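You operate a simulated robot arm through the tools that you are given. There is no shell and no other tool. Be economical: measure what you need, move in short steps, check, and stop when the job is done.

You run a simulated robot arm. Do the job below in one go: nothing can be reset, and whatever is moved stays where it is left.

JOB
Wipe the chute sheet, refit the chute half and pin both lugs.
Fine: wipe first, with the square green pad, and put it back; each pin goes through the lug of its colour. Set down upright: green pad with a tall grip. What is to be rubbed or washed off counts as gone when no trace of it is left.

It is judged by the outcome, as a careful person would: the job done as asked, and still so three seconds after it is handed in. It fails if anything else is knocked over, pushed out of place, dropped, spilled or broken. Flat cloth is picked up by pressing the open fingertips on it (5 to 10 N) and closing them slowly along it; thin cloth reads only 2 to 8 mm in the jaws.

ROBOT AND FRAMES
A 7-joint arm with a fingered hand on a trunk, on a base that drives. Base frame: it is fixed to the floor where the robot stands at the start and does not move with it; the origin is under the middle of the robot, x ahead of it, y to its left, z up. Readings come in m, degrees, newtons and seconds.
Its first joint turns from -149.0 to 149.0 degrees. Places, roughly: base of the chute stand [0.7, -0.2, 0.9]; blue lug of the chute [0.7, -0.1, 1]; dust on the chute [0.7, -0.2, 1]; white lug of the chute [0.7, -0.2, 1]. Payload 3.5 kg.
The tool frame sits at the grasp point between the pads (the TCP): z along the fingers, y along the line on which they close. The tips reach 0.03 m beyond it. The gripper opens to 0.104 m. The gripper's body begins 0.035 m behind the TCP. The gripper is a hand of 4 fingers: y runs from the thumb to the fingers, the wrist lies at [-0.015, -0.11, -0.186] in the tool frame, and closing takes about 1.5 s.
Orientation is that of the tool frame in the base frame, as [roll, pitch, yaw] about the fixed x, y, z axes, in that order (R = Rz(yaw) Ry(pitch) Rx(roll)). With the fingers straight down and the wrist toward the robot, the tool's x, y and z point along [0, 1, 0], [1, 0, 0] and [0, 0, -1] of the base frame.

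CONTROLS
- The arm moves only by the tool servo_tool. Its argument "commands" is a list of rows, each an object of numbers (a shift or turn left out is 0, a gripper value left out holds the last): "x", "y", "z": the shift along the tool's x, y, z in m; "wx", "wy", "wz": the turn, a rotation vector about the tool's x, y, z in degrees. In form: [{"x": .., "y": .., "z": .., "wx": .., "wy": .., "wz": ..}, ...]. A call has 1 to 20 rows; each row shifts and turns the commanded pose from where the row before left it, along the tool's axes as they then stand. "grip" is the opening in per cent of the stroke, from 0 (shut) to 100 (fully open), set as the call begins (left out, the last holds). Each row takes 0.2 s and may step no farther than 0.05 m and 8.6 degrees from the row before; otherwise, or with a gripper value out of range, the whole call is refused. Where a pose cannot be reached the arm comes as near as it can. A force on the tool above 90 N (or 10 N above the force at the start of the call, whichever is more), or a blocked arm, ends the call early, and 0.2 s more pass. The fingers move at their own pace (about 0.045 m/s each) and stop on an object; they squeeze with about 27 N. The grip force told is the motor's: it shows also when the fingers shut on nothing. Time passes only in rows, and 0.2 s behind the last, so rows that do not move let the fingers close. It gives the time, the measured TCP pose, the force on the tool (base axes), the opening and the grip force at its end, in the units of the frame above (readings bear some noise), with the torque about the TCP (base axes, N m) and any sound that the robot's microphone picked up, and new pictures: "pictures" is both (left out), scene, wrist or none.
- Cameras (640 x 400 px; columns grow to the right, rows downward): "scene" is now at [0.0267, 0.1164, 1.5181]; the picture's right is [-0.60, -0.80, 0.00], its down [-0.44, 0.33, -0.83] and it looks along [0.67, -0.50, -0.55] (base axes); focal length 268 px, centre (320, 200). "wrist" rides on the gripper at [0.061, -0.092, -0.13] in the tool frame; the picture's right is [-0.81, 0.28, -0.52], its down [-0.53, -0.71, 0.46] and it looks along [-0.24, 0.64, 0.72] (tool axes); focal length 275 px, centre (320, 200). There is no depth. A picture from a camera that has moved, and an enlarged one, comes with that camera's place and axes in the base frame and with its lens.
- raise_lower(by): slides the trunk up (or, below 0, down) by that many m; the arm and the scene camera ride with it, the base frame stays. It gives what a move gives, with no picture.
- roll_base(legs): drives the robot by 1 to 6 legs, each [ahead, left, turn to the left] in m, m and degrees, along the robot's own axes; the way and the turn of a leg run together, so that a leg with both is an arc; at most 1.5 m and 180 degrees a leg. The arm and the cameras ride along, it lands a little off, and it stops where it bumps. It gives what a move gives, and a new picture of the scene camera.
- grasp_type(shape): the hand has 4 fingers and takes this shape, open, in about a second: jaw (thumb against the fingers, like two jaws); tri (thumb and two fingers); tip (a fingertip pinch); poke (one finger out to press); point (the index stretched); flat (the hand flat); cup (the hand cupped); fist (a fist). The gripper value then closes the fingers along that shape, each until it touches; the sizes above hold for jaw. It gives what a move gives, with no picture.
- turn_head(pan, tilt): turns the head with the scene camera to pan (to the left, within 155 degrees either way) and tilt (down, from -29 to 69), counted from straight ahead of the robot. It gives what a move gives, and a new picture of the scene camera.
- close_up(camera, box): a new picture of the part [left, top, right, bottom] of that camera's present view, enlarged. No time passes.
- finish_job(): hands the job in; it is judged then, once.

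Work in short steps. Places have to be worked out from the pictures, the camera data and where the tool is seen: move nearer, look again, correct. Check each grasp and each placing, and mend what went wrong. You have 120 turns and 260 pictures in all, those below and enlarged ones among them. Open the gripper and draw the arm clear of the work before you hand the job in, unless the task says otherwise; then end with one line.

The tools are called as name(argument=value, ...) on one line, values as JSON. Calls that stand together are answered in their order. servo_tool: Moves the arm, as the interface text tells. Its arguments: {"type":"object","properties":{"commands":{"type":"array","items":{"type":"object","properties":{"x":{"type":"number"},"y":{"type":"number"},"z":{"type":"number"},"wx":{"type":"number"},"wy":{"type":"number"},"wz":{"type":"number"}}}},"grip":{"type":"number"},"pictures":{"type":"string","enum":["both","scene","wrist","none"]}},"required":["commands"]} The other tools are called the same way: raise_lower (by) slides the trunk up or down; grasp_type (shape) gives the hand a shape; roll_base (legs) drives the base; turn_head (pan, tilt) turns the head that bears the scene camera; close_up (camera, box) takes an enlarged picture of a part of a camera's view; finish_job () hands the job in.

At the start:

```text
time_s: 0.0
ee_pos: [0.6251, -0.1232, 1.3358]
tcp_rot: [180.0, 0.0, 90.0]
wrist_force: [0.2, 0.0, 0.8]
wrist_torque: [0.0, 0.03, -0.04]
width: 0.1038
gripper_force: 0.1
shape: jaw
trunk travel left (down, up): [-0.55, 0.16]
robot x, y, heading: [0.0017, -0.0018, 0.2]
head pan, tilt: [-36.7, 33.4]
```

scene: 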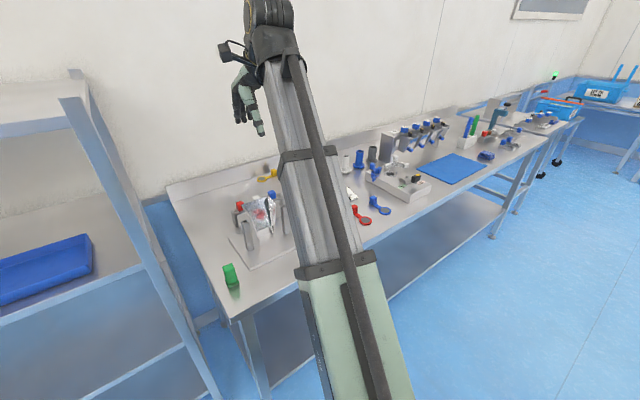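
wrist: 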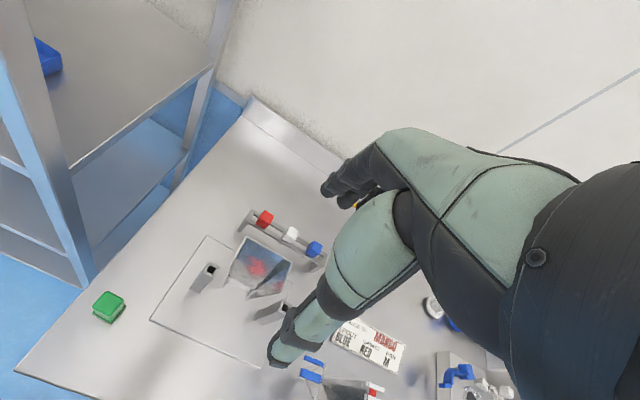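

The pictures show the chute stand, a green pad left of it, and pins; I enlarge the parts to see the details.

close_up(camera="scene", box=[160, 140, 420, 310])

close_up(camera="wrist", box=[80, 180, 420, 400])

```text
2.35 times, centred on (290, 225) of scene
camera zoom: at [0.0267, 0.1164, 1.5181], right [-0.6, -0.8, 0.0], down [-0.44, 0.33, -0.83], along [0.67, -0.5, -0.55], focal length 630 px, centre (391, 141)
```

zoom: 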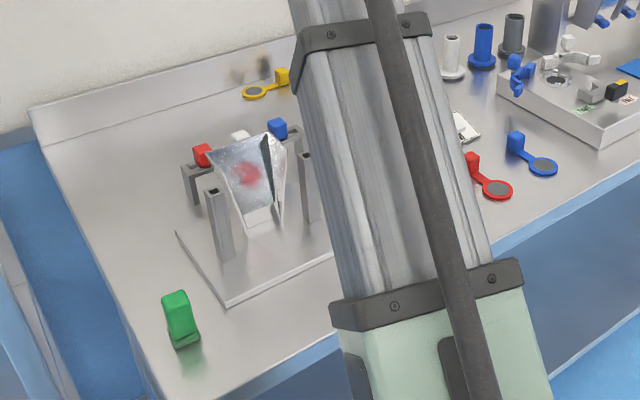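

```text
1.82 times, centred on (250, 290) of wrist
camera zoom: at [0.533, -0.0615, 1.467], right [0.28, -0.81, 0.52], down [-0.71, -0.53, -0.46], along [0.64, -0.24, -0.72], focal length 500 px, centre (447, 36)
```

zoom: 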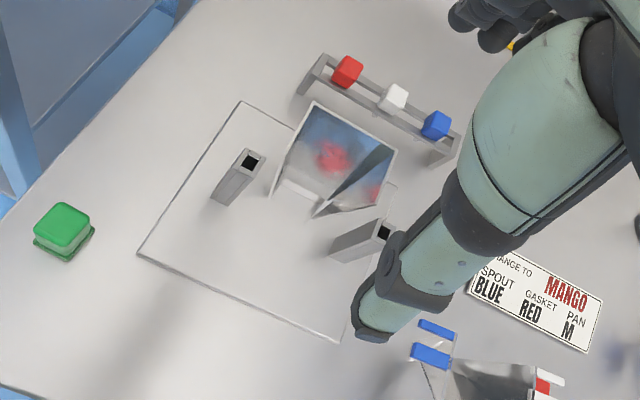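

The arm blocks the view; I move it left (base +y) to see the chute half and the pins.

servo_tool(commands=[{"x": 0.05}, {"x": 0.05}, {"x": 0.05}, {"x": 0.05}, {"x": 0.05}, {"x": 0.05}, {"x": 0.05}, {"x": 0.05}])

```text
time_s: 1.8
ee_pos: [0.6256, 0.2811, 1.3376]
tcp_rot: [180.0, 0.0, 90.0]
wrist_force: [-7.7, -0.5, -1.1]
wrist_torque: [0.0, -0.12, -0.13]
width: 0.1037
gripper_force: 0.0
shape: jaw
trunk travel left (down, up): [-0.55, 0.16]
robot x, y, heading: [-0.0034, 0.002, 0.0]
head pan, tilt: [-36.7, 33.4]
camera scene: at [0.0254, 0.1165, 1.5181], right [-0.6, -0.8, 0.0], down [-0.44, 0.33, -0.83], along [0.67, -0.5, -0.55], focal length 268 px, centre (320, 200)
camera wrist: at [0.5339, 0.342, 1.4677], right [0.27, -0.81, 0.52], down [-0.71, -0.53, -0.46], along [0.65, -0.24, -0.72], focal length 275 px, centre (320, 200)
```

scene: 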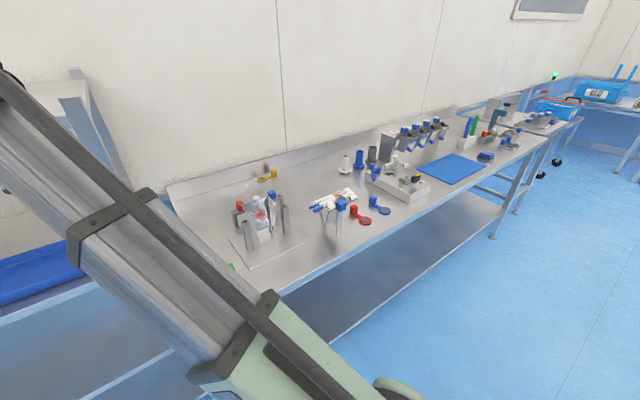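
wrist: 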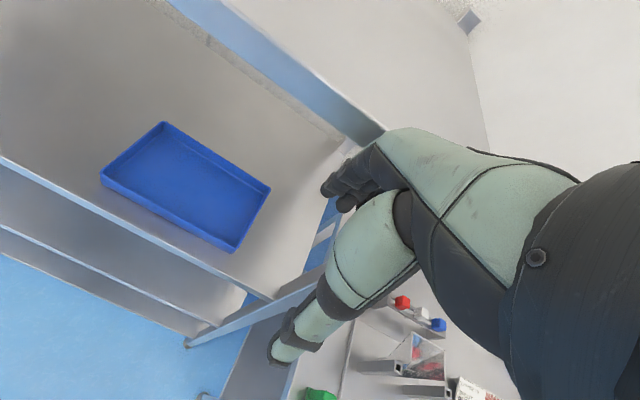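

Now the chute half and stand are visible in the scene camera; I enlarge them, and turn the head for a more central view.

close_up(camera="scene", box=[220, 160, 400, 270])

close_up(camera="scene", box=[300, 180, 360, 240])

close_up(camera="scene", box=[220, 180, 310, 250])

```text
3.56 times, centred on (310, 215) of scene
camera zoom: at [0.0254, 0.1165, 1.5181], right [-0.6, -0.8, 0.0], down [-0.44, 0.33, -0.83], along [0.67, -0.5, -0.55], focal length 952 px, centre (356, 147)
```

zoom: 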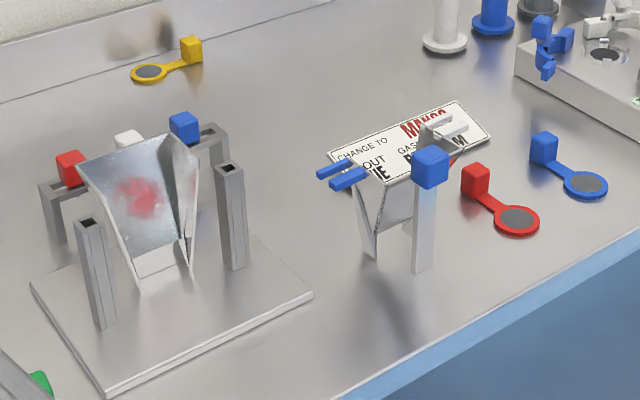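

```text
6.67 times, centred on (330, 210) of scene
camera zoom: at [0.0254, 0.1165, 1.5181], right [-0.6, -0.8, 0.0], down [-0.44, 0.33, -0.83], along [0.67, -0.5, -0.55], focal length 1785 px, centre (253, 133)
```

zoom: 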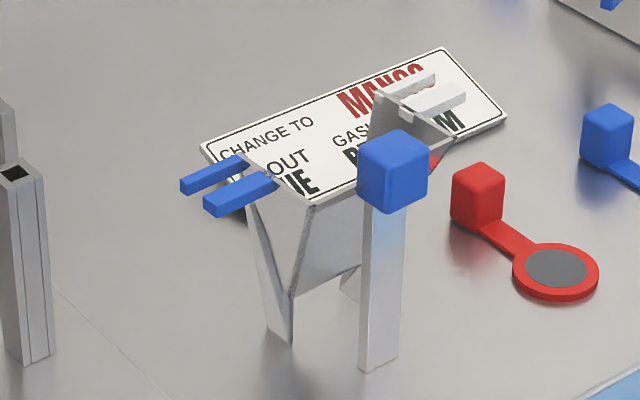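

```text
5.71 times, centred on (265, 215) of scene
camera zoom: at [0.0254, 0.1165, 1.5181], right [-0.6, -0.8, 0.0], down [-0.44, 0.33, -0.83], along [0.67, -0.5, -0.55], focal length 1530 px, centre (634, 114)
```

zoom: 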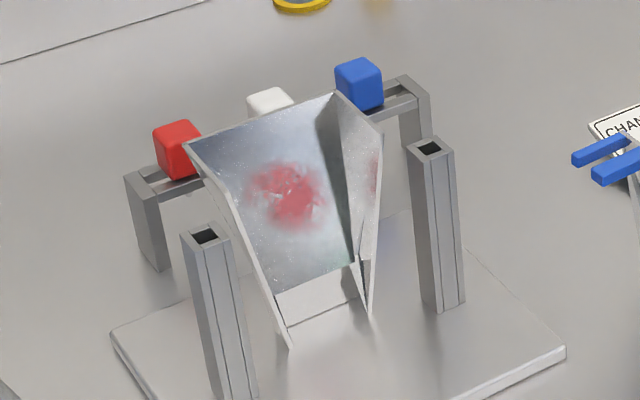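

Posts judged at about (0.69,-0.09) and (0.69,-0.23), tops at z≈1.0; chute half handle at (0.58,-0.385); pad near (0.6,0.01), top about 0.945. I go above the pad to look.

servo_tool(commands=[{"x": -0.045, "y": -0.004, "z": 0.035}, {"x": -0.045, "y": -0.004, "z": 0.035}, {"x": -0.045, "y": -0.004, "z": 0.035}, {"x": -0.045, "y": -0.004, "z": 0.035}, {"x": -0.045, "y": -0.004, "z": 0.035}, {"x": -0.045, "y": -0.004, "z": 0.035}])

turn_head(pan=-15, tilt=50)

```text
refused: row 1 steps farther than a row can; nothing moved
```

```text
time_s: 2.6
ee_pos: [0.6268, 0.2812, 1.3362]
tcp_rot: [-180.0, 0.1, 90.0]
wrist_force: [-7.0, 1.2, 0.6]
wrist_torque: [-0.02, -0.16, -0.04]
width: 0.1034
gripper_force: 0.0
shape: jaw
trunk travel left (down, up): [-0.55, 0.16]
robot x, y, heading: [-0.0003, -0.0001, -0.1]
head pan, tilt: [-15.0, 50.0]
camera scene: at [0.0286, 0.1496, 1.494], right [-0.26, -0.97, 0.0], down [-0.74, 0.2, -0.64], along [0.62, -0.17, -0.77], focal length 268 px, centre (320, 200)
```

scene: 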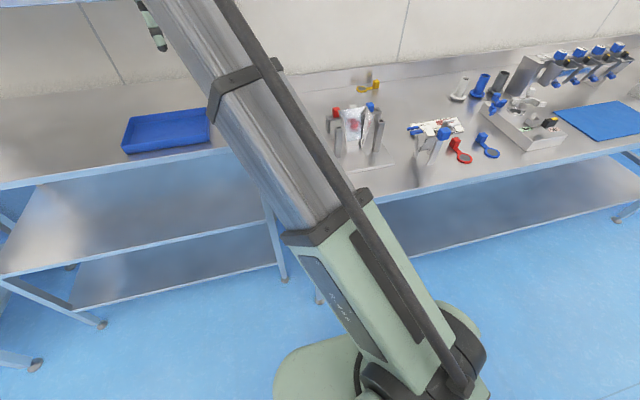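

The step was too long; I use shorter rows to get above the pad.

servo_tool(commands=[{"x": -0.034, "y": -0.003, "z": 0.02}, {"x": -0.034, "y": -0.003, "z": 0.02}, {"x": -0.034, "y": -0.003, "z": 0.02}, {"x": -0.034, "y": -0.003, "z": 0.02}, {"x": -0.034, "y": -0.003, "z": 0.02}, {"x": -0.034, "y": -0.003, "z": 0.02}, {"x": -0.034, "y": -0.003, "z": 0.02}, {"x": -0.034, "y": -0.003, "z": 0.02}, {"z": 0.03}, {"z": 0.03}])

```text
time_s: 4.8
ee_pos: [0.6028, 0.0053, 1.117]
tcp_rot: [-180.0, 0.0, 90.0]
wrist_force: [-0.7, 0.0, -0.2]
wrist_torque: [0.02, -0.05, 0.03]
width: 0.1037
gripper_force: 0.0
shape: jaw
trunk travel left (down, up): [-0.55, 0.16]
robot x, y, heading: [-0.0006, 0.0016, -0.0]
head pan, tilt: [-15.0, 50.0]
camera scene: at [0.0298, 0.1497, 1.494], right [-0.26, -0.97, 0.0], down [-0.74, 0.2, -0.64], along [0.62, -0.17, -0.77], focal length 268 px, centre (320, 200)
camera wrist: at [0.5101, 0.0663, 1.2483], right [0.28, -0.81, 0.52], down [-0.71, -0.53, -0.46], along [0.64, -0.24, -0.72], focal length 275 px, centre (320, 200)
```

scene: 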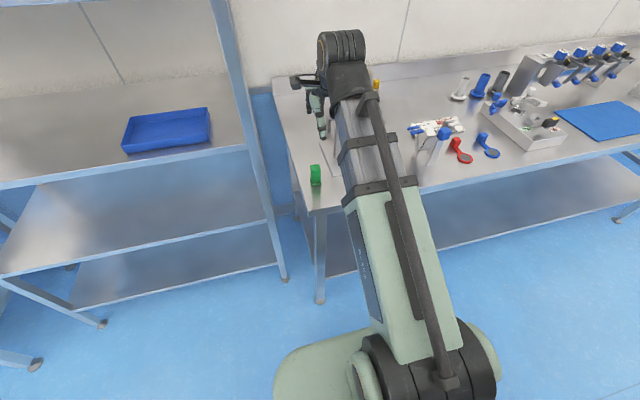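
wrist: 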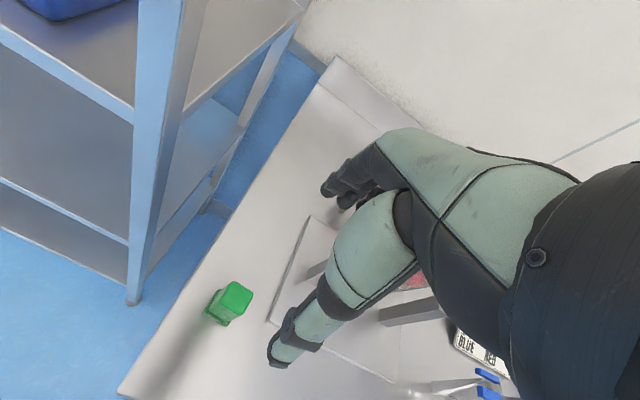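

I enlarge the pad in both views to measure it.

close_up(camera="wrist", box=[180, 260, 300, 335])

close_up(camera="scene", box=[270, 80, 430, 200])

```text
5.33 times, centred on (240, 298) of wrist
camera zoom: at [0.5101, 0.0663, 1.2483], right [0.28, -0.81, 0.52], down [-0.71, -0.53, -0.46], along [0.64, -0.24, -0.72], focal length 1468 px, centre (747, -320)
```

zoom: 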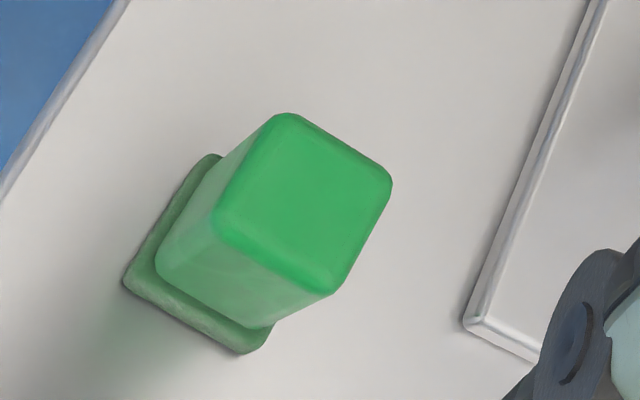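

```text
3.33 times, centred on (350, 140) of scene
camera zoom: at [0.0298, 0.1497, 1.494], right [-0.26, -0.97, 0.0], down [-0.74, 0.2, -0.64], along [0.62, -0.17, -0.77], focal length 892 px, centre (220, 400)
```

zoom: 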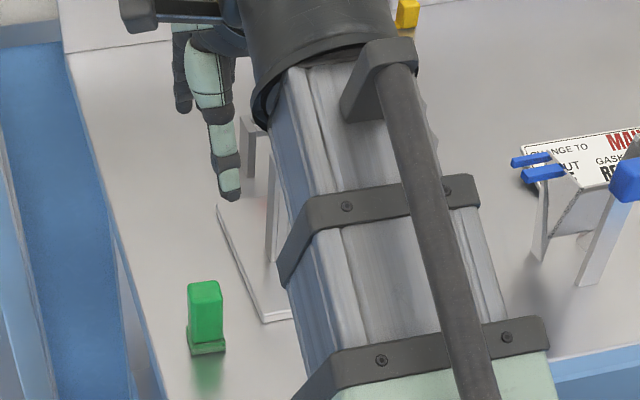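

Pad is about 0.035 m square at (0.600,0.0125), grip top z≈0.937, aligned with the base axes. I centre over it and descend partly.

servo_tool(commands=[{"x": 0.007, "y": -0.002, "z": 0.02}, {"z": 0.03}, {"z": 0.03}, {"z": 0.02}, {}])

```text
time_s: 6.0
ee_pos: [0.5993, 0.0121, 1.0154]
tcp_rot: [-180.0, -0.1, 90.0]
wrist_force: [0.3, 0.4, -0.4]
wrist_torque: [-0.02, -0.01, 0.0]
width: 0.1035
gripper_force: 0.0
shape: jaw
trunk travel left (down, up): [-0.55, 0.16]
robot x, y, heading: [-0.0033, -0.0014, 0.2]
head pan, tilt: [-15.0, 50.0]
camera scene: at [0.0297, 0.1495, 1.494], right [-0.26, -0.97, 0.0], down [-0.74, 0.2, -0.64], along [0.62, -0.17, -0.77], focal length 268 px, centre (320, 200)
camera wrist: at [0.5078, 0.0733, 1.147], right [0.28, -0.81, 0.52], down [-0.71, -0.53, -0.46], along [0.64, -0.24, -0.72], focal length 275 px, centre (320, 200)
```

scene: 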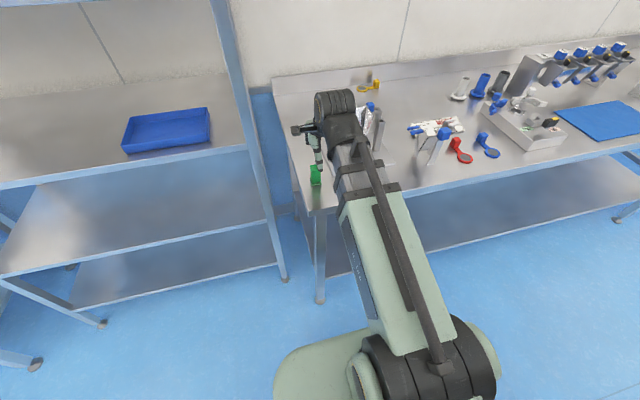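
wrist: 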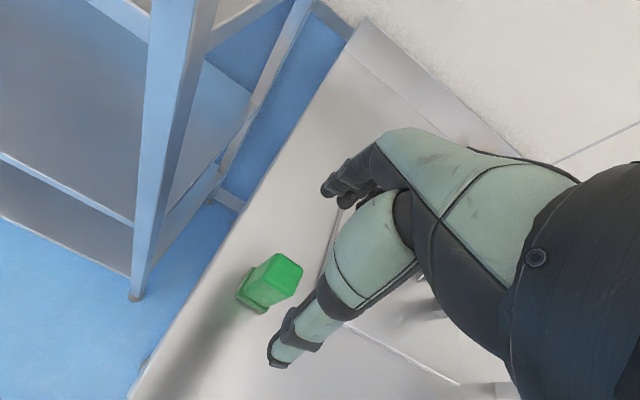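

Centred within a few mm. I descend to TCP z≈0.93.

servo_tool(commands=[{"x": 0.002, "z": 0.025}, {"z": 0.025}, {"z": 0.02}, {"z": 0.013}, {}])

close_up(camera="scene", box=[270, 80, 430, 200])

```text
time_s: 7.2
ee_pos: [0.5998, 0.015, 0.9335]
tcp_rot: [-180.0, 0.0, 89.9]
wrist_force: [1.0, -0.5, -0.1]
wrist_torque: [0.01, -0.01, 0.0]
width: 0.1035
gripper_force: 0.0
shape: jaw
trunk travel left (down, up): [-0.55, 0.16]
robot x, y, heading: [-0.0008, -0.0, 0.1]
head pan, tilt: [-15.0, 50.0]
camera scene: at [0.0297, 0.1495, 1.494], right [-0.26, -0.97, 0.0], down [-0.74, 0.2, -0.64], along [0.62, -0.17, -0.77], focal length 268 px, centre (320, 200)
camera wrist: at [0.5077, 0.0761, 1.0637], right [0.27, -0.81, 0.52], down [-0.71, -0.53, -0.46], along [0.64, -0.24, -0.72], focal length 275 px, centre (320, 200)
```

scene: 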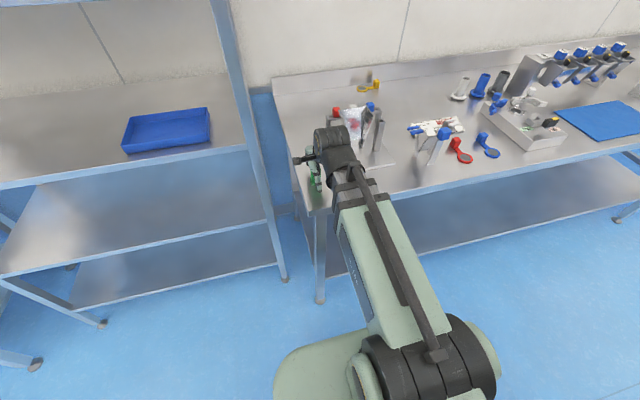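
wrist: 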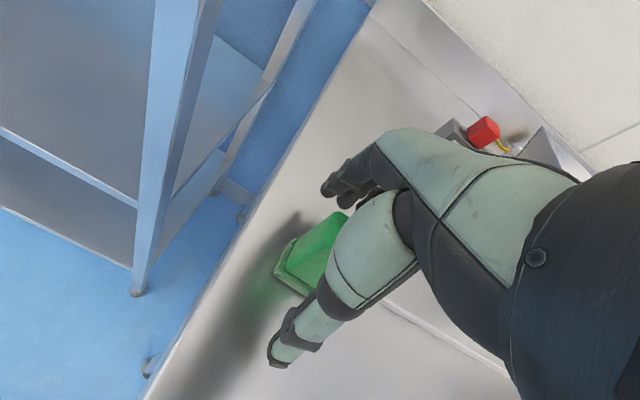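

```text
3.33 times, centred on (350, 140) of scene
camera zoom: at [0.0297, 0.1495, 1.494], right [-0.26, -0.97, 0.0], down [-0.74, 0.2, -0.64], along [0.62, -0.17, -0.77], focal length 892 px, centre (220, 400)
```

zoom: 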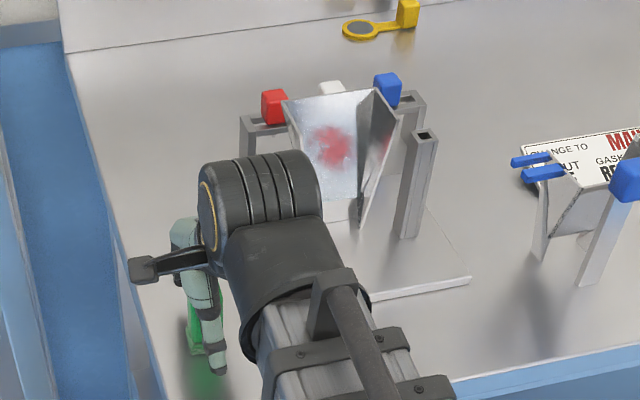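

The pad lies between thumb and fingers; I close on it.

servo_tool(commands=[{}, {}, {}, {}, {}, {}, {}, {}], grip=0)

```text
time_s: 9.1
ee_pos: [0.599, 0.0143, 0.9331]
tcp_rot: [180.0, 0.0, 90.0]
wrist_force: [0.7, 0.0, -0.6]
wrist_torque: [0.02, 0.0, 0.0]
width: 0.0229
gripper_force: 26.9
shape: jaw
trunk travel left (down, up): [-0.55, 0.16]
robot x, y, heading: [0.0007, 0.0028, -0.0]
head pan, tilt: [-15.0, 50.0]
camera scene: at [0.0298, 0.1495, 1.494], right [-0.26, -0.97, 0.0], down [-0.74, 0.2, -0.64], along [0.62, -0.17, -0.77], focal length 268 px, centre (320, 200)
camera wrist: at [0.5077, 0.0761, 1.0638], right [0.28, -0.81, 0.52], down [-0.71, -0.53, -0.46], along [0.64, -0.24, -0.72], focal length 275 px, centre (320, 200)
```

scene: 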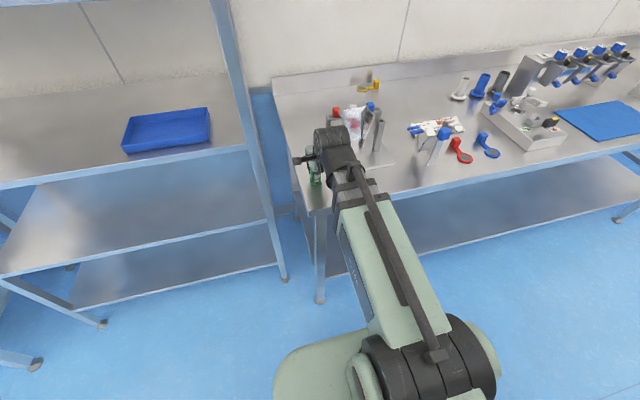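
wrist: 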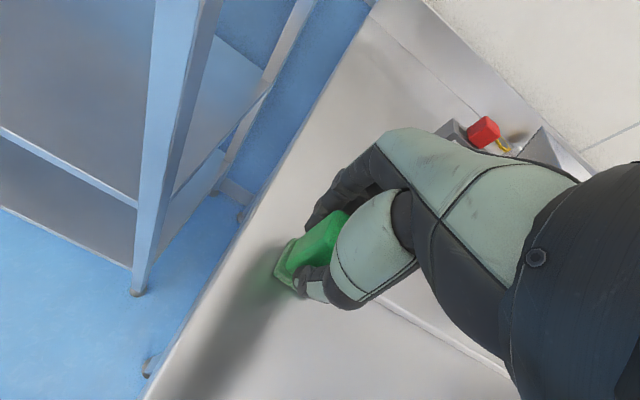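

Grasp good (22.9 mm, 27 N). I lift straight up.

servo_tool(commands=[{"z": -0.02}, {"z": -0.04}, {"z": -0.045}, {"z": -0.045}, {"z": -0.045}, {"z": -0.045}, {}], pictures="none")

turn_head(pan=-36, tilt=33)

close_up(camera="scene", box=[220, 170, 320, 250])

```text
time_s: 10.7
ee_pos: [0.5962, 0.0138, 1.172]
tcp_rot: [-180.0, 0.0, 90.0]
wrist_force: [-0.6, 0.6, -0.2]
wrist_torque: [0.0, -0.01, 0.01]
width: 0.023
gripper_force: 27.0
shape: jaw
trunk travel left (down, up): [-0.55, 0.16]
robot x, y, heading: [-0.0009, -0.001, -0.2]
head pan, tilt: [-15.0, 50.0]
```

```text
time_s: 11.5
ee_pos: [0.5975, 0.0142, 1.1723]
tcp_rot: [-180.0, 0.0, 90.1]
wrist_force: [0.7, -0.3, -0.7]
wrist_torque: [0.0, 0.0, 0.02]
width: 0.0234
gripper_force: 26.8
shape: jaw
trunk travel left (down, up): [-0.55, 0.16]
robot x, y, heading: [0.0004, -0.0022, 0.2]
head pan, tilt: [-36.0, 33.0]
camera scene: at [0.0275, 0.1171, 1.5187], right [-0.59, -0.81, 0.0], down [-0.44, 0.32, -0.84], along [0.68, -0.49, -0.55], focal length 268 px, centre (320, 200)
```

scene: 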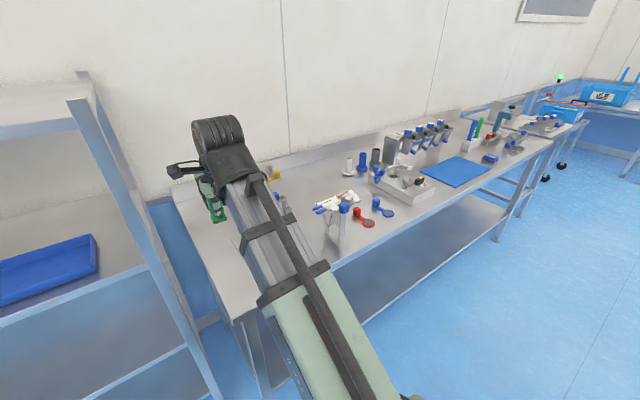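

```text
5.00 times, centred on (270, 210) of scene
camera zoom: at [0.0275, 0.1171, 1.5187], right [-0.59, -0.81, 0.0], down [-0.44, 0.32, -0.84], along [0.68, -0.49, -0.55], focal length 1338 px, centre (570, 150)
```

zoom: 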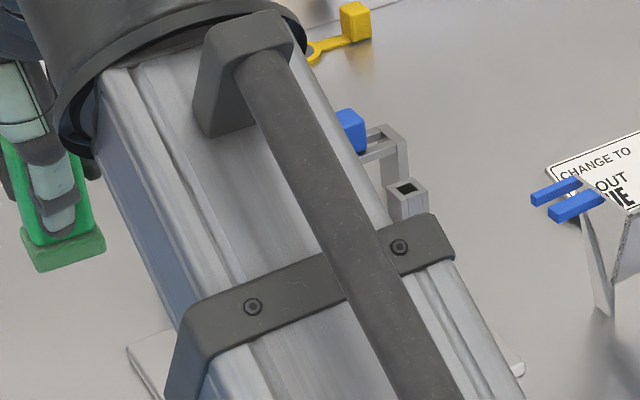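

I move above the chute, centred between the posts (y≈-0.157), staying high.

servo_tool(commands=[{"x": -0.0343, "y": 0.009}, {"x": -0.0343, "y": 0.009}, {"x": -0.0343, "y": 0.009}, {"x": -0.0343, "y": 0.009}, {"x": -0.0343, "y": 0.009}, {"wx": -8.2}, {"wx": -8.2}, {"wx": -8.2}, {"wx": -8.2}, {"wx": -8.2}, {"wx": -8.2}, {"wx": -7.8}, {}, {}])

```text
time_s: 14.5
ee_pos: [0.645, -0.1558, 1.1739]
tcp_rot: [123.0, 0.0, 90.0]
wrist_force: [0.5, 0.3, -1.2]
wrist_torque: [-0.05, 0.02, 0.07]
width: 0.0233
gripper_force: 26.5
shape: jaw
trunk travel left (down, up): [-0.55, 0.16]
robot x, y, heading: [-0.0012, -0.0013, 0.1]
head pan, tilt: [-36.0, 33.0]
camera scene: at [0.0274, 0.117, 1.5188], right [-0.59, -0.81, 0.0], down [-0.44, 0.32, -0.84], along [0.68, -0.49, -0.54], focal length 268 px, centre (320, 200)
camera wrist: at [0.4843, -0.0961, 1.1677], right [-0.28, -0.81, 0.51], down [-0.01, -0.53, -0.85], along [0.96, -0.24, 0.15], focal length 275 px, centre (320, 200)
```

scene: 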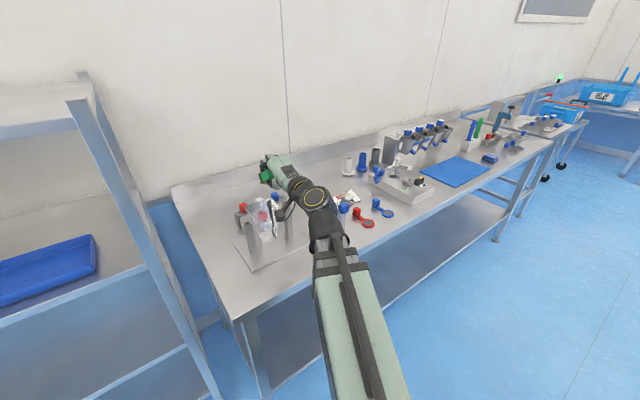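
wrist: 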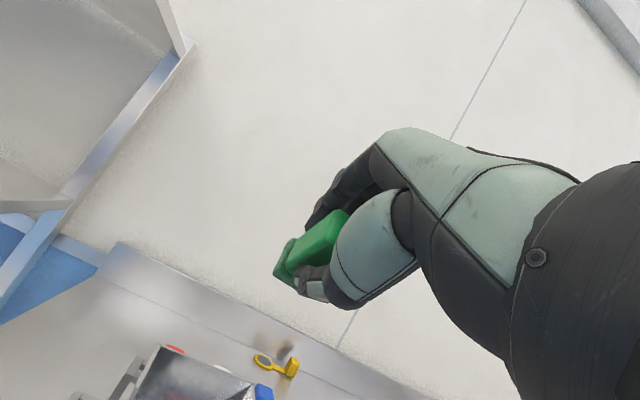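

Pose reached. I zoom on the sheet, now unobstructed, to refine its geometry.

close_up(camera="scene", box=[220, 140, 340, 270])

close_up(camera="scene", box=[230, 185, 300, 250])

close_up(camera="wrist", box=[60, 320, 320, 400])

```text
3.08 times, centred on (280, 205) of scene
camera zoom: at [0.0274, 0.117, 1.5188], right [-0.59, -0.81, 0.0], down [-0.44, 0.32, -0.84], along [0.68, -0.49, -0.54], focal length 824 px, centre (443, 185)
```

zoom: 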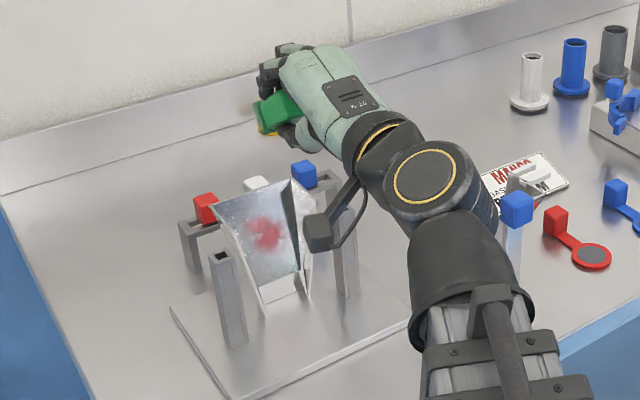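

```text
6.15 times, centred on (265, 218) of scene
camera zoom: at [0.0274, 0.117, 1.5188], right [-0.59, -0.81, 0.0], down [-0.44, 0.32, -0.84], along [0.68, -0.49, -0.54], focal length 1647 px, centre (658, 92)
```

zoom: 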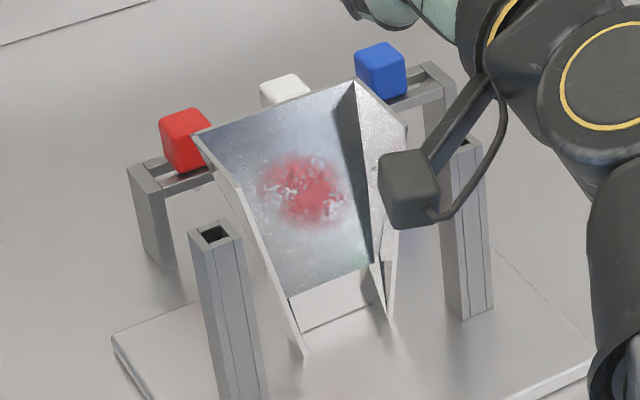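

```text
2.46 times, centred on (190, 360) of wrist
camera zoom: at [0.4843, -0.0961, 1.1677], right [-0.28, -0.81, 0.51], down [-0.01, -0.53, -0.85], along [0.96, -0.24, 0.15], focal length 678 px, centre (640, -194)
```

zoom: 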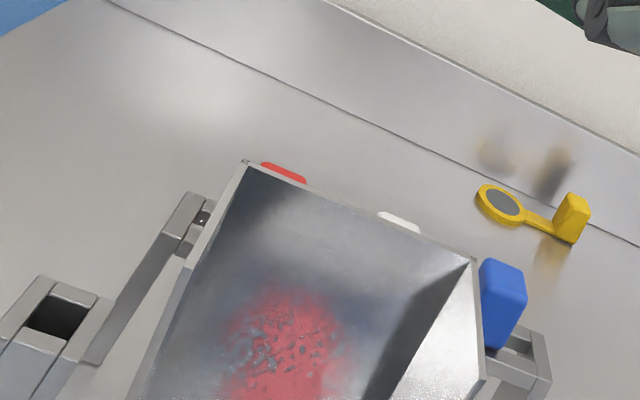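

Sheet fits a plane through top edge (0.759, z 1.022) and bottom edge (0.707, z 0.933), tilted 30° from vertical; dust centre (0.734,-0.155,0.98), about 42 mm across. I set the tilt to 60° and come to 3 cm off the sheet.

servo_tool(commands=[{"wx": -3}, {"y": -0.0308, "z": 0.0227}, {"y": -0.0308, "z": 0.0227}, {"y": -0.0308, "z": 0.0227}, {"y": -0.0308, "z": 0.0227}, {}, {}])

close_up(camera="scene", box=[220, 160, 320, 250])

close_up(camera="wrist", box=[180, 160, 480, 360])

```text
time_s: 16.1
ee_pos: [0.662, -0.1558, 1.0199]
tcp_rot: [120.0, 0.0, 90.0]
wrist_force: [0.2, -0.3, -0.1]
wrist_torque: [-0.07, 0.01, -0.01]
width: 0.0232
gripper_force: 27.1
shape: jaw
trunk travel left (down, up): [-0.55, 0.16]
robot x, y, heading: [-0.0018, 0.0011, 0.0]
head pan, tilt: [-36.0, 33.0]
camera scene: at [0.0274, 0.1171, 1.5188], right [-0.59, -0.81, 0.0], down [-0.44, 0.32, -0.84], along [0.68, -0.49, -0.54], focal length 268 px, centre (320, 200)
camera wrist: at [0.5029, -0.0949, 1.0053], right [-0.31, -0.81, 0.5], down [0.04, -0.53, -0.85], along [0.95, -0.24, 0.2], focal length 275 px, centre (320, 200)
```

scene: 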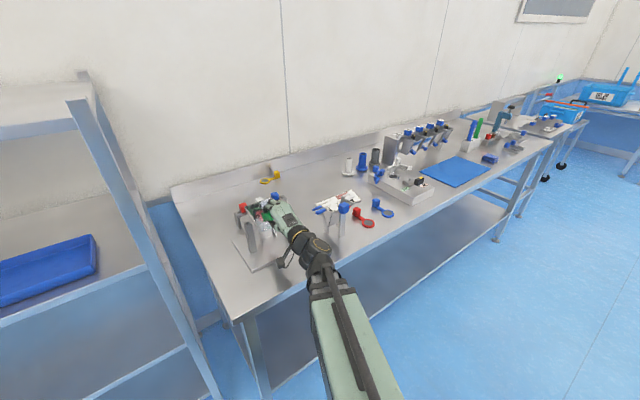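
wrist: 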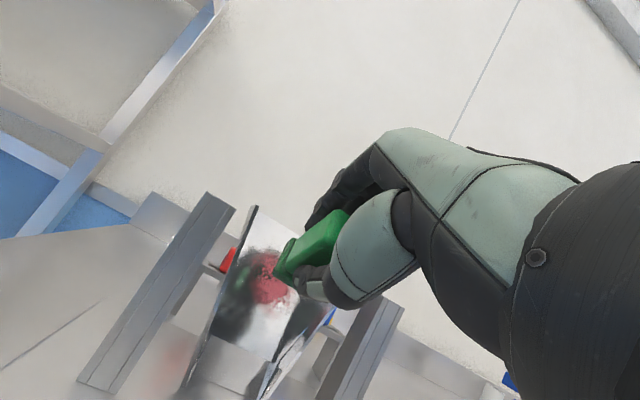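

```text
4.44 times, centred on (270, 205) of scene
camera zoom: at [0.0274, 0.1171, 1.5188], right [-0.59, -0.81, 0.0], down [-0.44, 0.32, -0.84], along [0.68, -0.49, -0.54], focal length 1190 px, centre (542, 178)
```

zoom: 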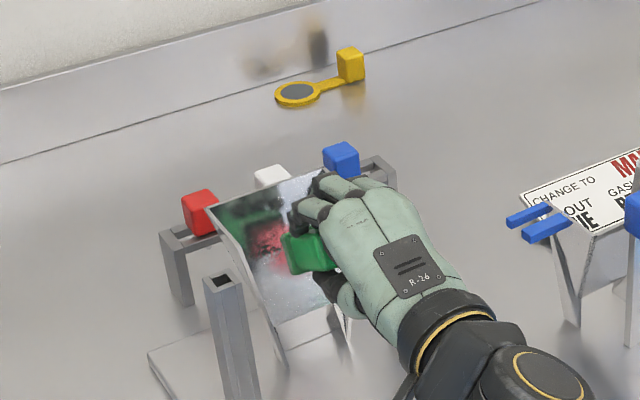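

```text
2.00 times, centred on (330, 260) of wrist
camera zoom: at [0.5029, -0.0949, 1.0053], right [-0.31, -0.81, 0.5], down [0.04, -0.53, -0.85], along [0.95, -0.24, 0.2], focal length 551 px, centre (300, 80)
```

zoom: 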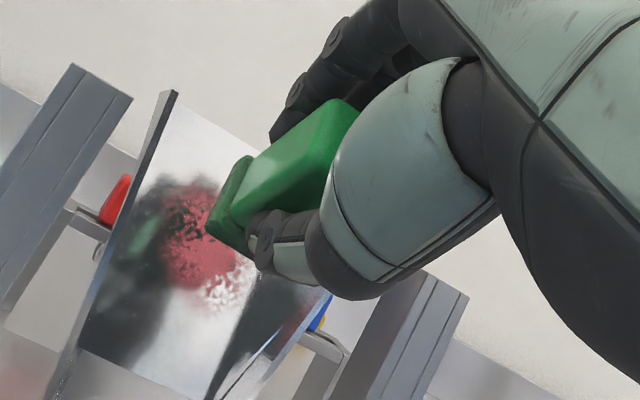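

The pad faces the dust squarely. I advance 2 cm along the tool axis, watching the force.

servo_tool(commands=[{"z": 0.01}, {"z": 0.01}, {}])

close_up(camera="scene", box=[220, 160, 320, 250])

close_up(camera="wrist", box=[180, 160, 480, 360])

```text
time_s: 16.9
ee_pos: [0.6799, -0.157, 1.0097]
tcp_rot: [120.1, 0.0, 90.0]
wrist_force: [-0.5, -0.7, -0.4]
wrist_torque: [0.0, 0.01, -0.01]
width: 0.0231
gripper_force: 26.5
shape: jaw
trunk travel left (down, up): [-0.55, 0.16]
robot x, y, heading: [-0.0003, 0.0005, 0.2]
head pan, tilt: [-36.0, 33.0]
camera scene: at [0.0275, 0.117, 1.5188], right [-0.59, -0.81, 0.0], down [-0.44, 0.32, -0.84], along [0.68, -0.49, -0.54], focal length 268 px, centre (320, 200)
camera wrist: at [0.5203, -0.0955, 0.996], right [-0.31, -0.81, 0.5], down [0.04, -0.53, -0.85], along [0.95, -0.24, 0.2], focal length 275 px, centre (320, 200)
```

scene: 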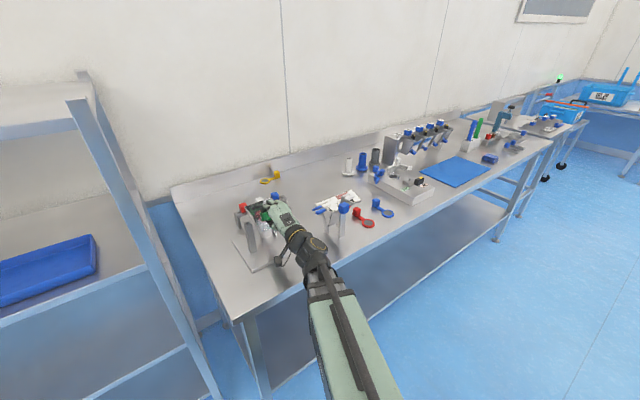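
wrist: 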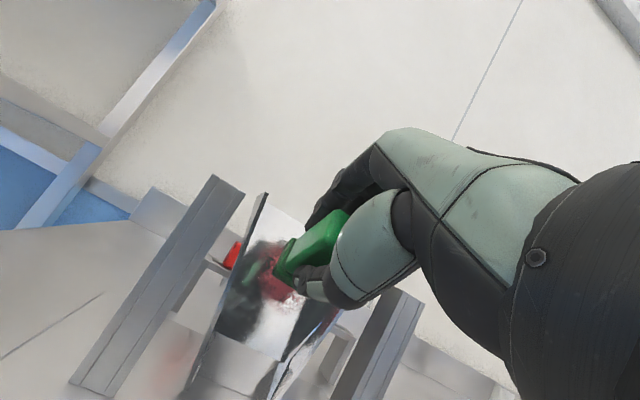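

```text
4.44 times, centred on (270, 205) of scene
camera zoom: at [0.0275, 0.117, 1.5188], right [-0.59, -0.81, 0.0], down [-0.44, 0.32, -0.84], along [0.68, -0.49, -0.54], focal length 1190 px, centre (542, 178)
```

zoom: 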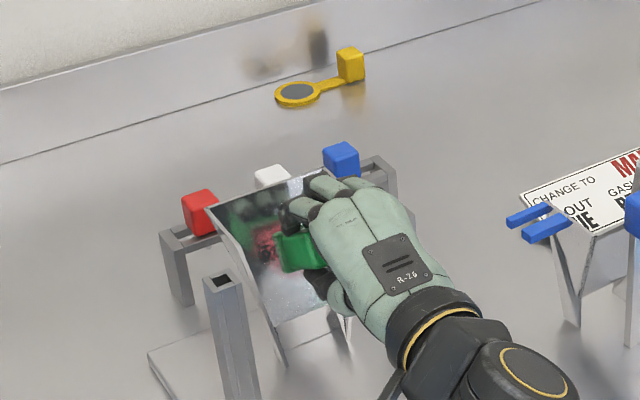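

```text
2.00 times, centred on (330, 260) of wrist
camera zoom: at [0.5203, -0.0955, 0.996], right [-0.31, -0.81, 0.5], down [0.04, -0.53, -0.85], along [0.95, -0.24, 0.2], focal length 551 px, centre (300, 80)
```

zoom: 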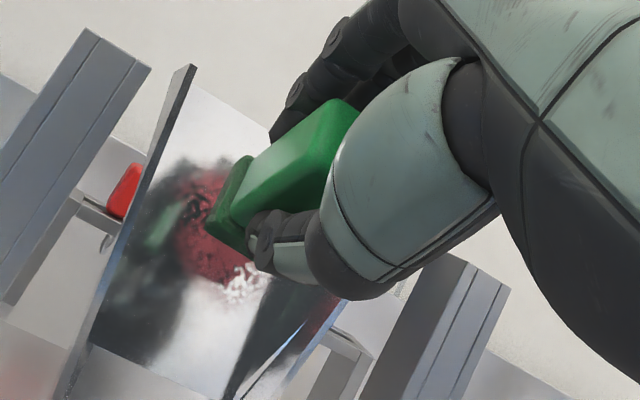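

About 1 cm remains and forces are nil; I continue in 3 mm steps until touch.

servo_tool(commands=[{"z": 0.004}, {"z": 0.003}, {"z": 0.002}, {}], pictures="wrist")

close_up(camera="wrist", box=[180, 160, 480, 360])

```text
time_s: 17.9
ee_pos: [0.6874, -0.1562, 1.0062]
tcp_rot: [120.0, 0.0, 90.0]
wrist_force: [0.4, 0.4, -0.6]
wrist_torque: [0.01, -0.01, -0.01]
width: 0.0233
gripper_force: 26.8
shape: jaw
trunk travel left (down, up): [-0.55, 0.16]
robot x, y, heading: [0.0026, -0.0004, -0.0]
head pan, tilt: [-36.0, 33.0]
camera wrist: at [0.528, -0.0958, 0.9927], right [-0.31, -0.81, 0.5], down [0.04, -0.53, -0.85], along [0.95, -0.24, 0.2], focal length 275 px, centre (320, 200)
```

wrist: 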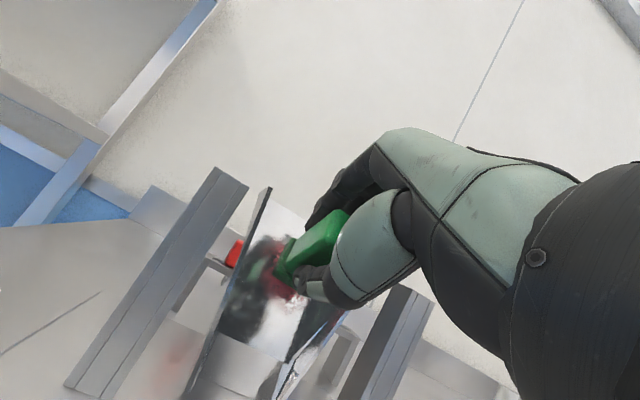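

```text
2.00 times, centred on (330, 260) of wrist
camera zoom: at [0.528, -0.0958, 0.9927], right [-0.31, -0.81, 0.5], down [0.04, -0.53, -0.85], along [0.95, -0.24, 0.2], focal length 551 px, centre (300, 80)
```

zoom: 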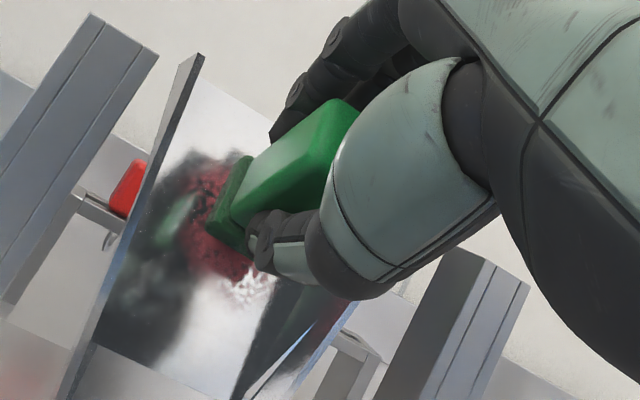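

Still a small gap (the pad's reflection is separate); I go on in 2 mm steps.

servo_tool(commands=[{"z": 0.002}, {"z": 0.002}, {}], pictures="none")

```text
time_s: 18.7
ee_pos: [0.6914, -0.1568, 1.0046]
tcp_rot: [120.0, 0.0, 90.1]
wrist_force: [-0.4, 0.1, -0.3]
wrist_torque: [-0.04, 0.01, 0.0]
width: 0.0233
gripper_force: 27.1
shape: jaw
trunk travel left (down, up): [-0.55, 0.16]
robot x, y, heading: [0.0011, -0.0007, -0.0]
head pan, tilt: [-36.0, 33.0]
```

No contact yet; two more short steps.

servo_tool(commands=[{"z": 0.002}, {"z": 0.002}, {}], pictures="none")

```text
time_s: 19.5
ee_pos: [0.6934, -0.1565, 1.0019]
tcp_rot: [120.0, 0.0, 90.1]
wrist_force: [-0.4, -0.5, -0.6]
wrist_torque: [-0.01, 0.0, 0.02]
width: 0.0231
gripper_force: 27.0
shape: jaw
trunk travel left (down, up): [-0.55, 0.16]
robot x, y, heading: [0.0012, 0.0028, 0.0]
head pan, tilt: [-36.0, 33.0]
```

Still free; another 4 mm with a look.

servo_tool(commands=[{"z": 0.002}, {"z": 0.002}, {}], pictures="both")

close_up(camera="wrist", box=[220, 160, 370, 310])

close_up(camera="scene", box=[230, 180, 310, 240])

```text
time_s: 20.3
ee_pos: [0.6963, -0.1575, 0.9999]
tcp_rot: [120.0, 0.0, 89.9]
wrist_force: [-2.6, -0.2, 1.3]
wrist_torque: [0.03, -0.01, 0.0]
width: 0.0236
gripper_force: 26.9
shape: jaw
trunk travel left (down, up): [-0.55, 0.16]
robot x, y, heading: [0.0029, -0.0001, -0.0]
head pan, tilt: [-36.0, 33.0]
camera scene: at [0.0271, 0.117, 1.5188], right [-0.59, -0.81, 0.0], down [-0.44, 0.32, -0.84], along [0.68, -0.49, -0.54], focal length 268 px, centre (320, 200)
camera wrist: at [0.5374, -0.0956, 0.9866], right [-0.31, -0.81, 0.5], down [0.04, -0.53, -0.85], along [0.95, -0.24, 0.2], focal length 275 px, centre (320, 200)
```

scene: 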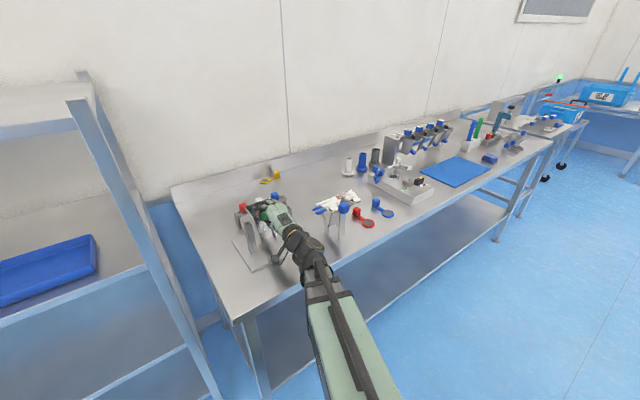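
wrist: 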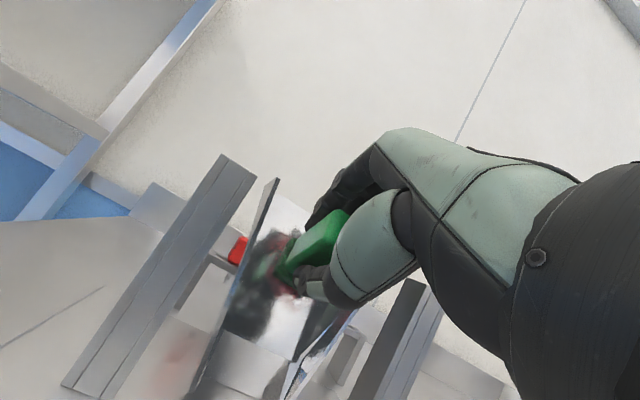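

```text
2.67 times, centred on (295, 235) of wrist
camera zoom: at [0.5374, -0.0956, 0.9866], right [-0.31, -0.81, 0.5], down [0.04, -0.53, -0.85], along [0.95, -0.24, 0.2], focal length 734 px, centre (387, 107)
```

zoom: 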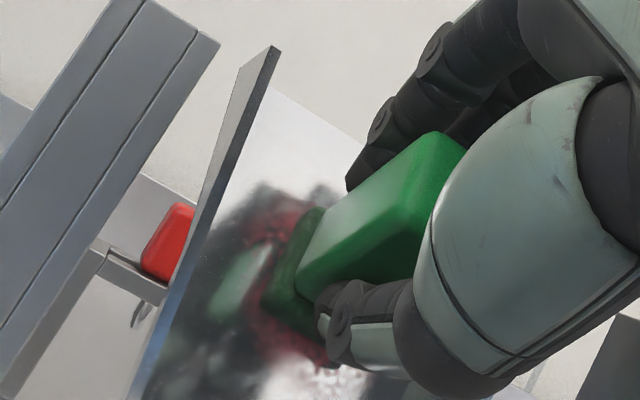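

```text
6.67 times, centred on (270, 210) of scene
camera zoom: at [0.0271, 0.117, 1.5188], right [-0.59, -0.81, 0.0], down [-0.44, 0.32, -0.84], along [0.68, -0.49, -0.54], focal length 1785 px, centre (653, 133)
```

zoom: 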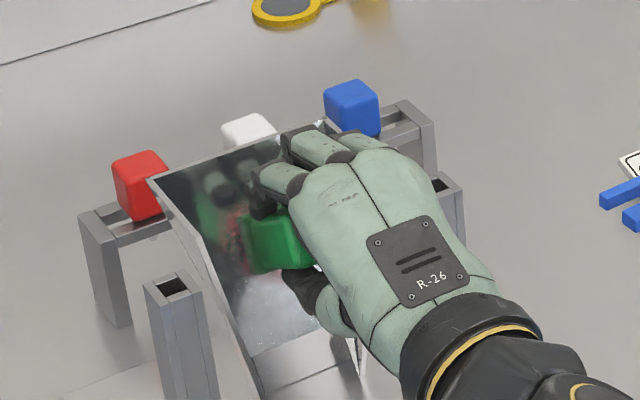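

Contact felt (≈3 N along the sheet normal). I press 1 mm more and stroke up and down along the sheet, then slightly to the left.

servo_tool(commands=[{"z": 0.001}, {"y": 0.008}, {"y": 0.008}, {"y": 0.006}, {"y": -0.008}, {"y": -0.008}, {"y": -0.008}, {"y": -0.008}, {"y": -0.008}, {"y": -0.006}, {"y": 0.008}, {"y": 0.008}, {"y": 0.008}, {}])

close_up(camera="scene", box=[230, 180, 310, 240])

close_up(camera="wrist", box=[220, 160, 370, 310])

```text
time_s: 23.3
ee_pos: [0.6964, -0.1568, 0.999]
tcp_rot: [120.0, 0.0, 90.1]
wrist_force: [-4.3, 0.0, 0.0]
wrist_torque: [0.02, 0.03, -0.03]
width: 0.0235
gripper_force: 26.8
shape: jaw
trunk travel left (down, up): [-0.55, 0.16]
robot x, y, heading: [0.0002, -0.0028, 0.2]
head pan, tilt: [-36.0, 33.0]
camera scene: at [0.0269, 0.117, 1.5188], right [-0.59, -0.81, 0.0], down [-0.44, 0.32, -0.84], along [0.68, -0.49, -0.54], focal length 268 px, centre (320, 200)
camera wrist: at [0.5378, -0.0964, 0.9863], right [-0.31, -0.81, 0.5], down [0.04, -0.53, -0.85], along [0.95, -0.24, 0.2], focal length 275 px, centre (320, 200)
```

scene: 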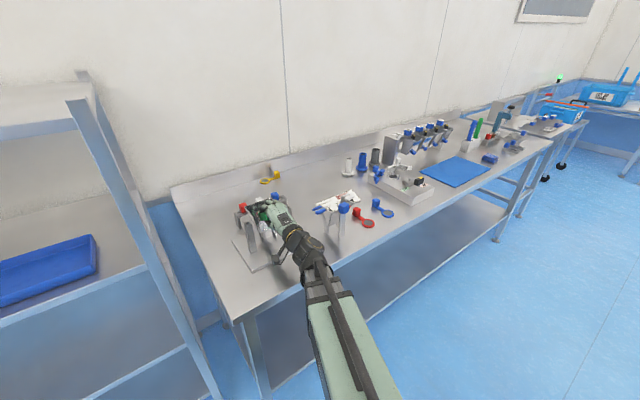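
wrist: 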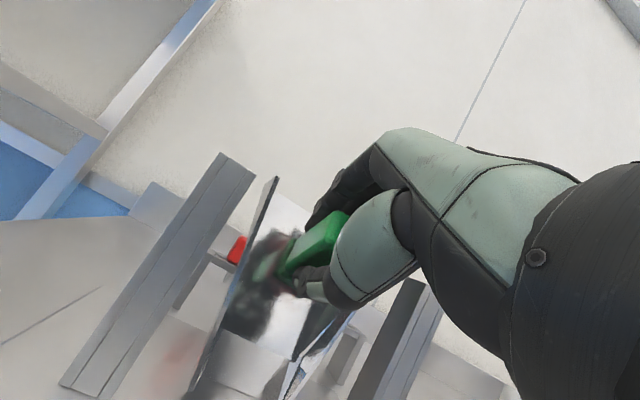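

```text
6.67 times, centred on (270, 210) of scene
camera zoom: at [0.0269, 0.117, 1.5188], right [-0.59, -0.81, 0.0], down [-0.44, 0.32, -0.84], along [0.68, -0.49, -0.54], focal length 1785 px, centre (653, 133)
```

zoom: 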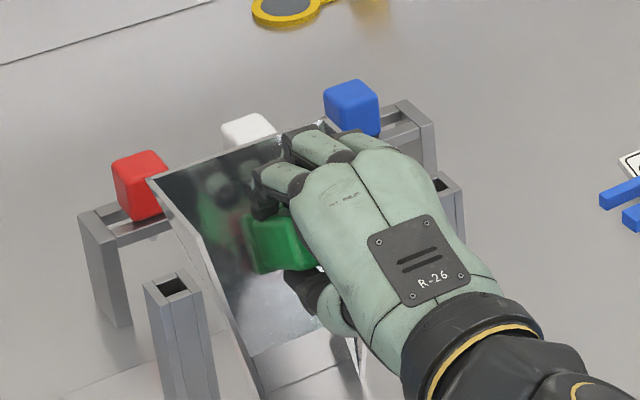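

```text
2.67 times, centred on (295, 235) of wrist
camera zoom: at [0.5378, -0.0964, 0.9863], right [-0.31, -0.81, 0.5], down [0.04, -0.53, -0.85], along [0.95, -0.24, 0.2], focal length 734 px, centre (387, 107)
```

zoom: 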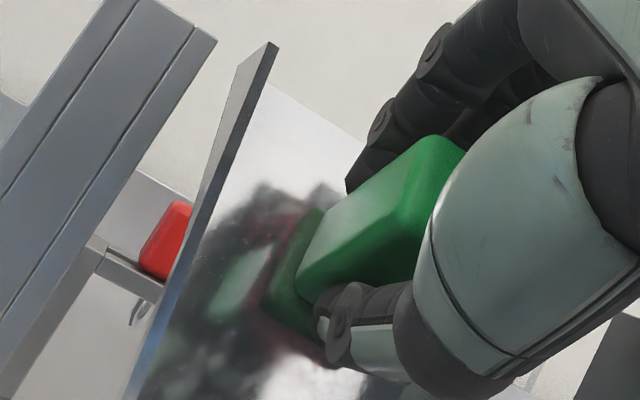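

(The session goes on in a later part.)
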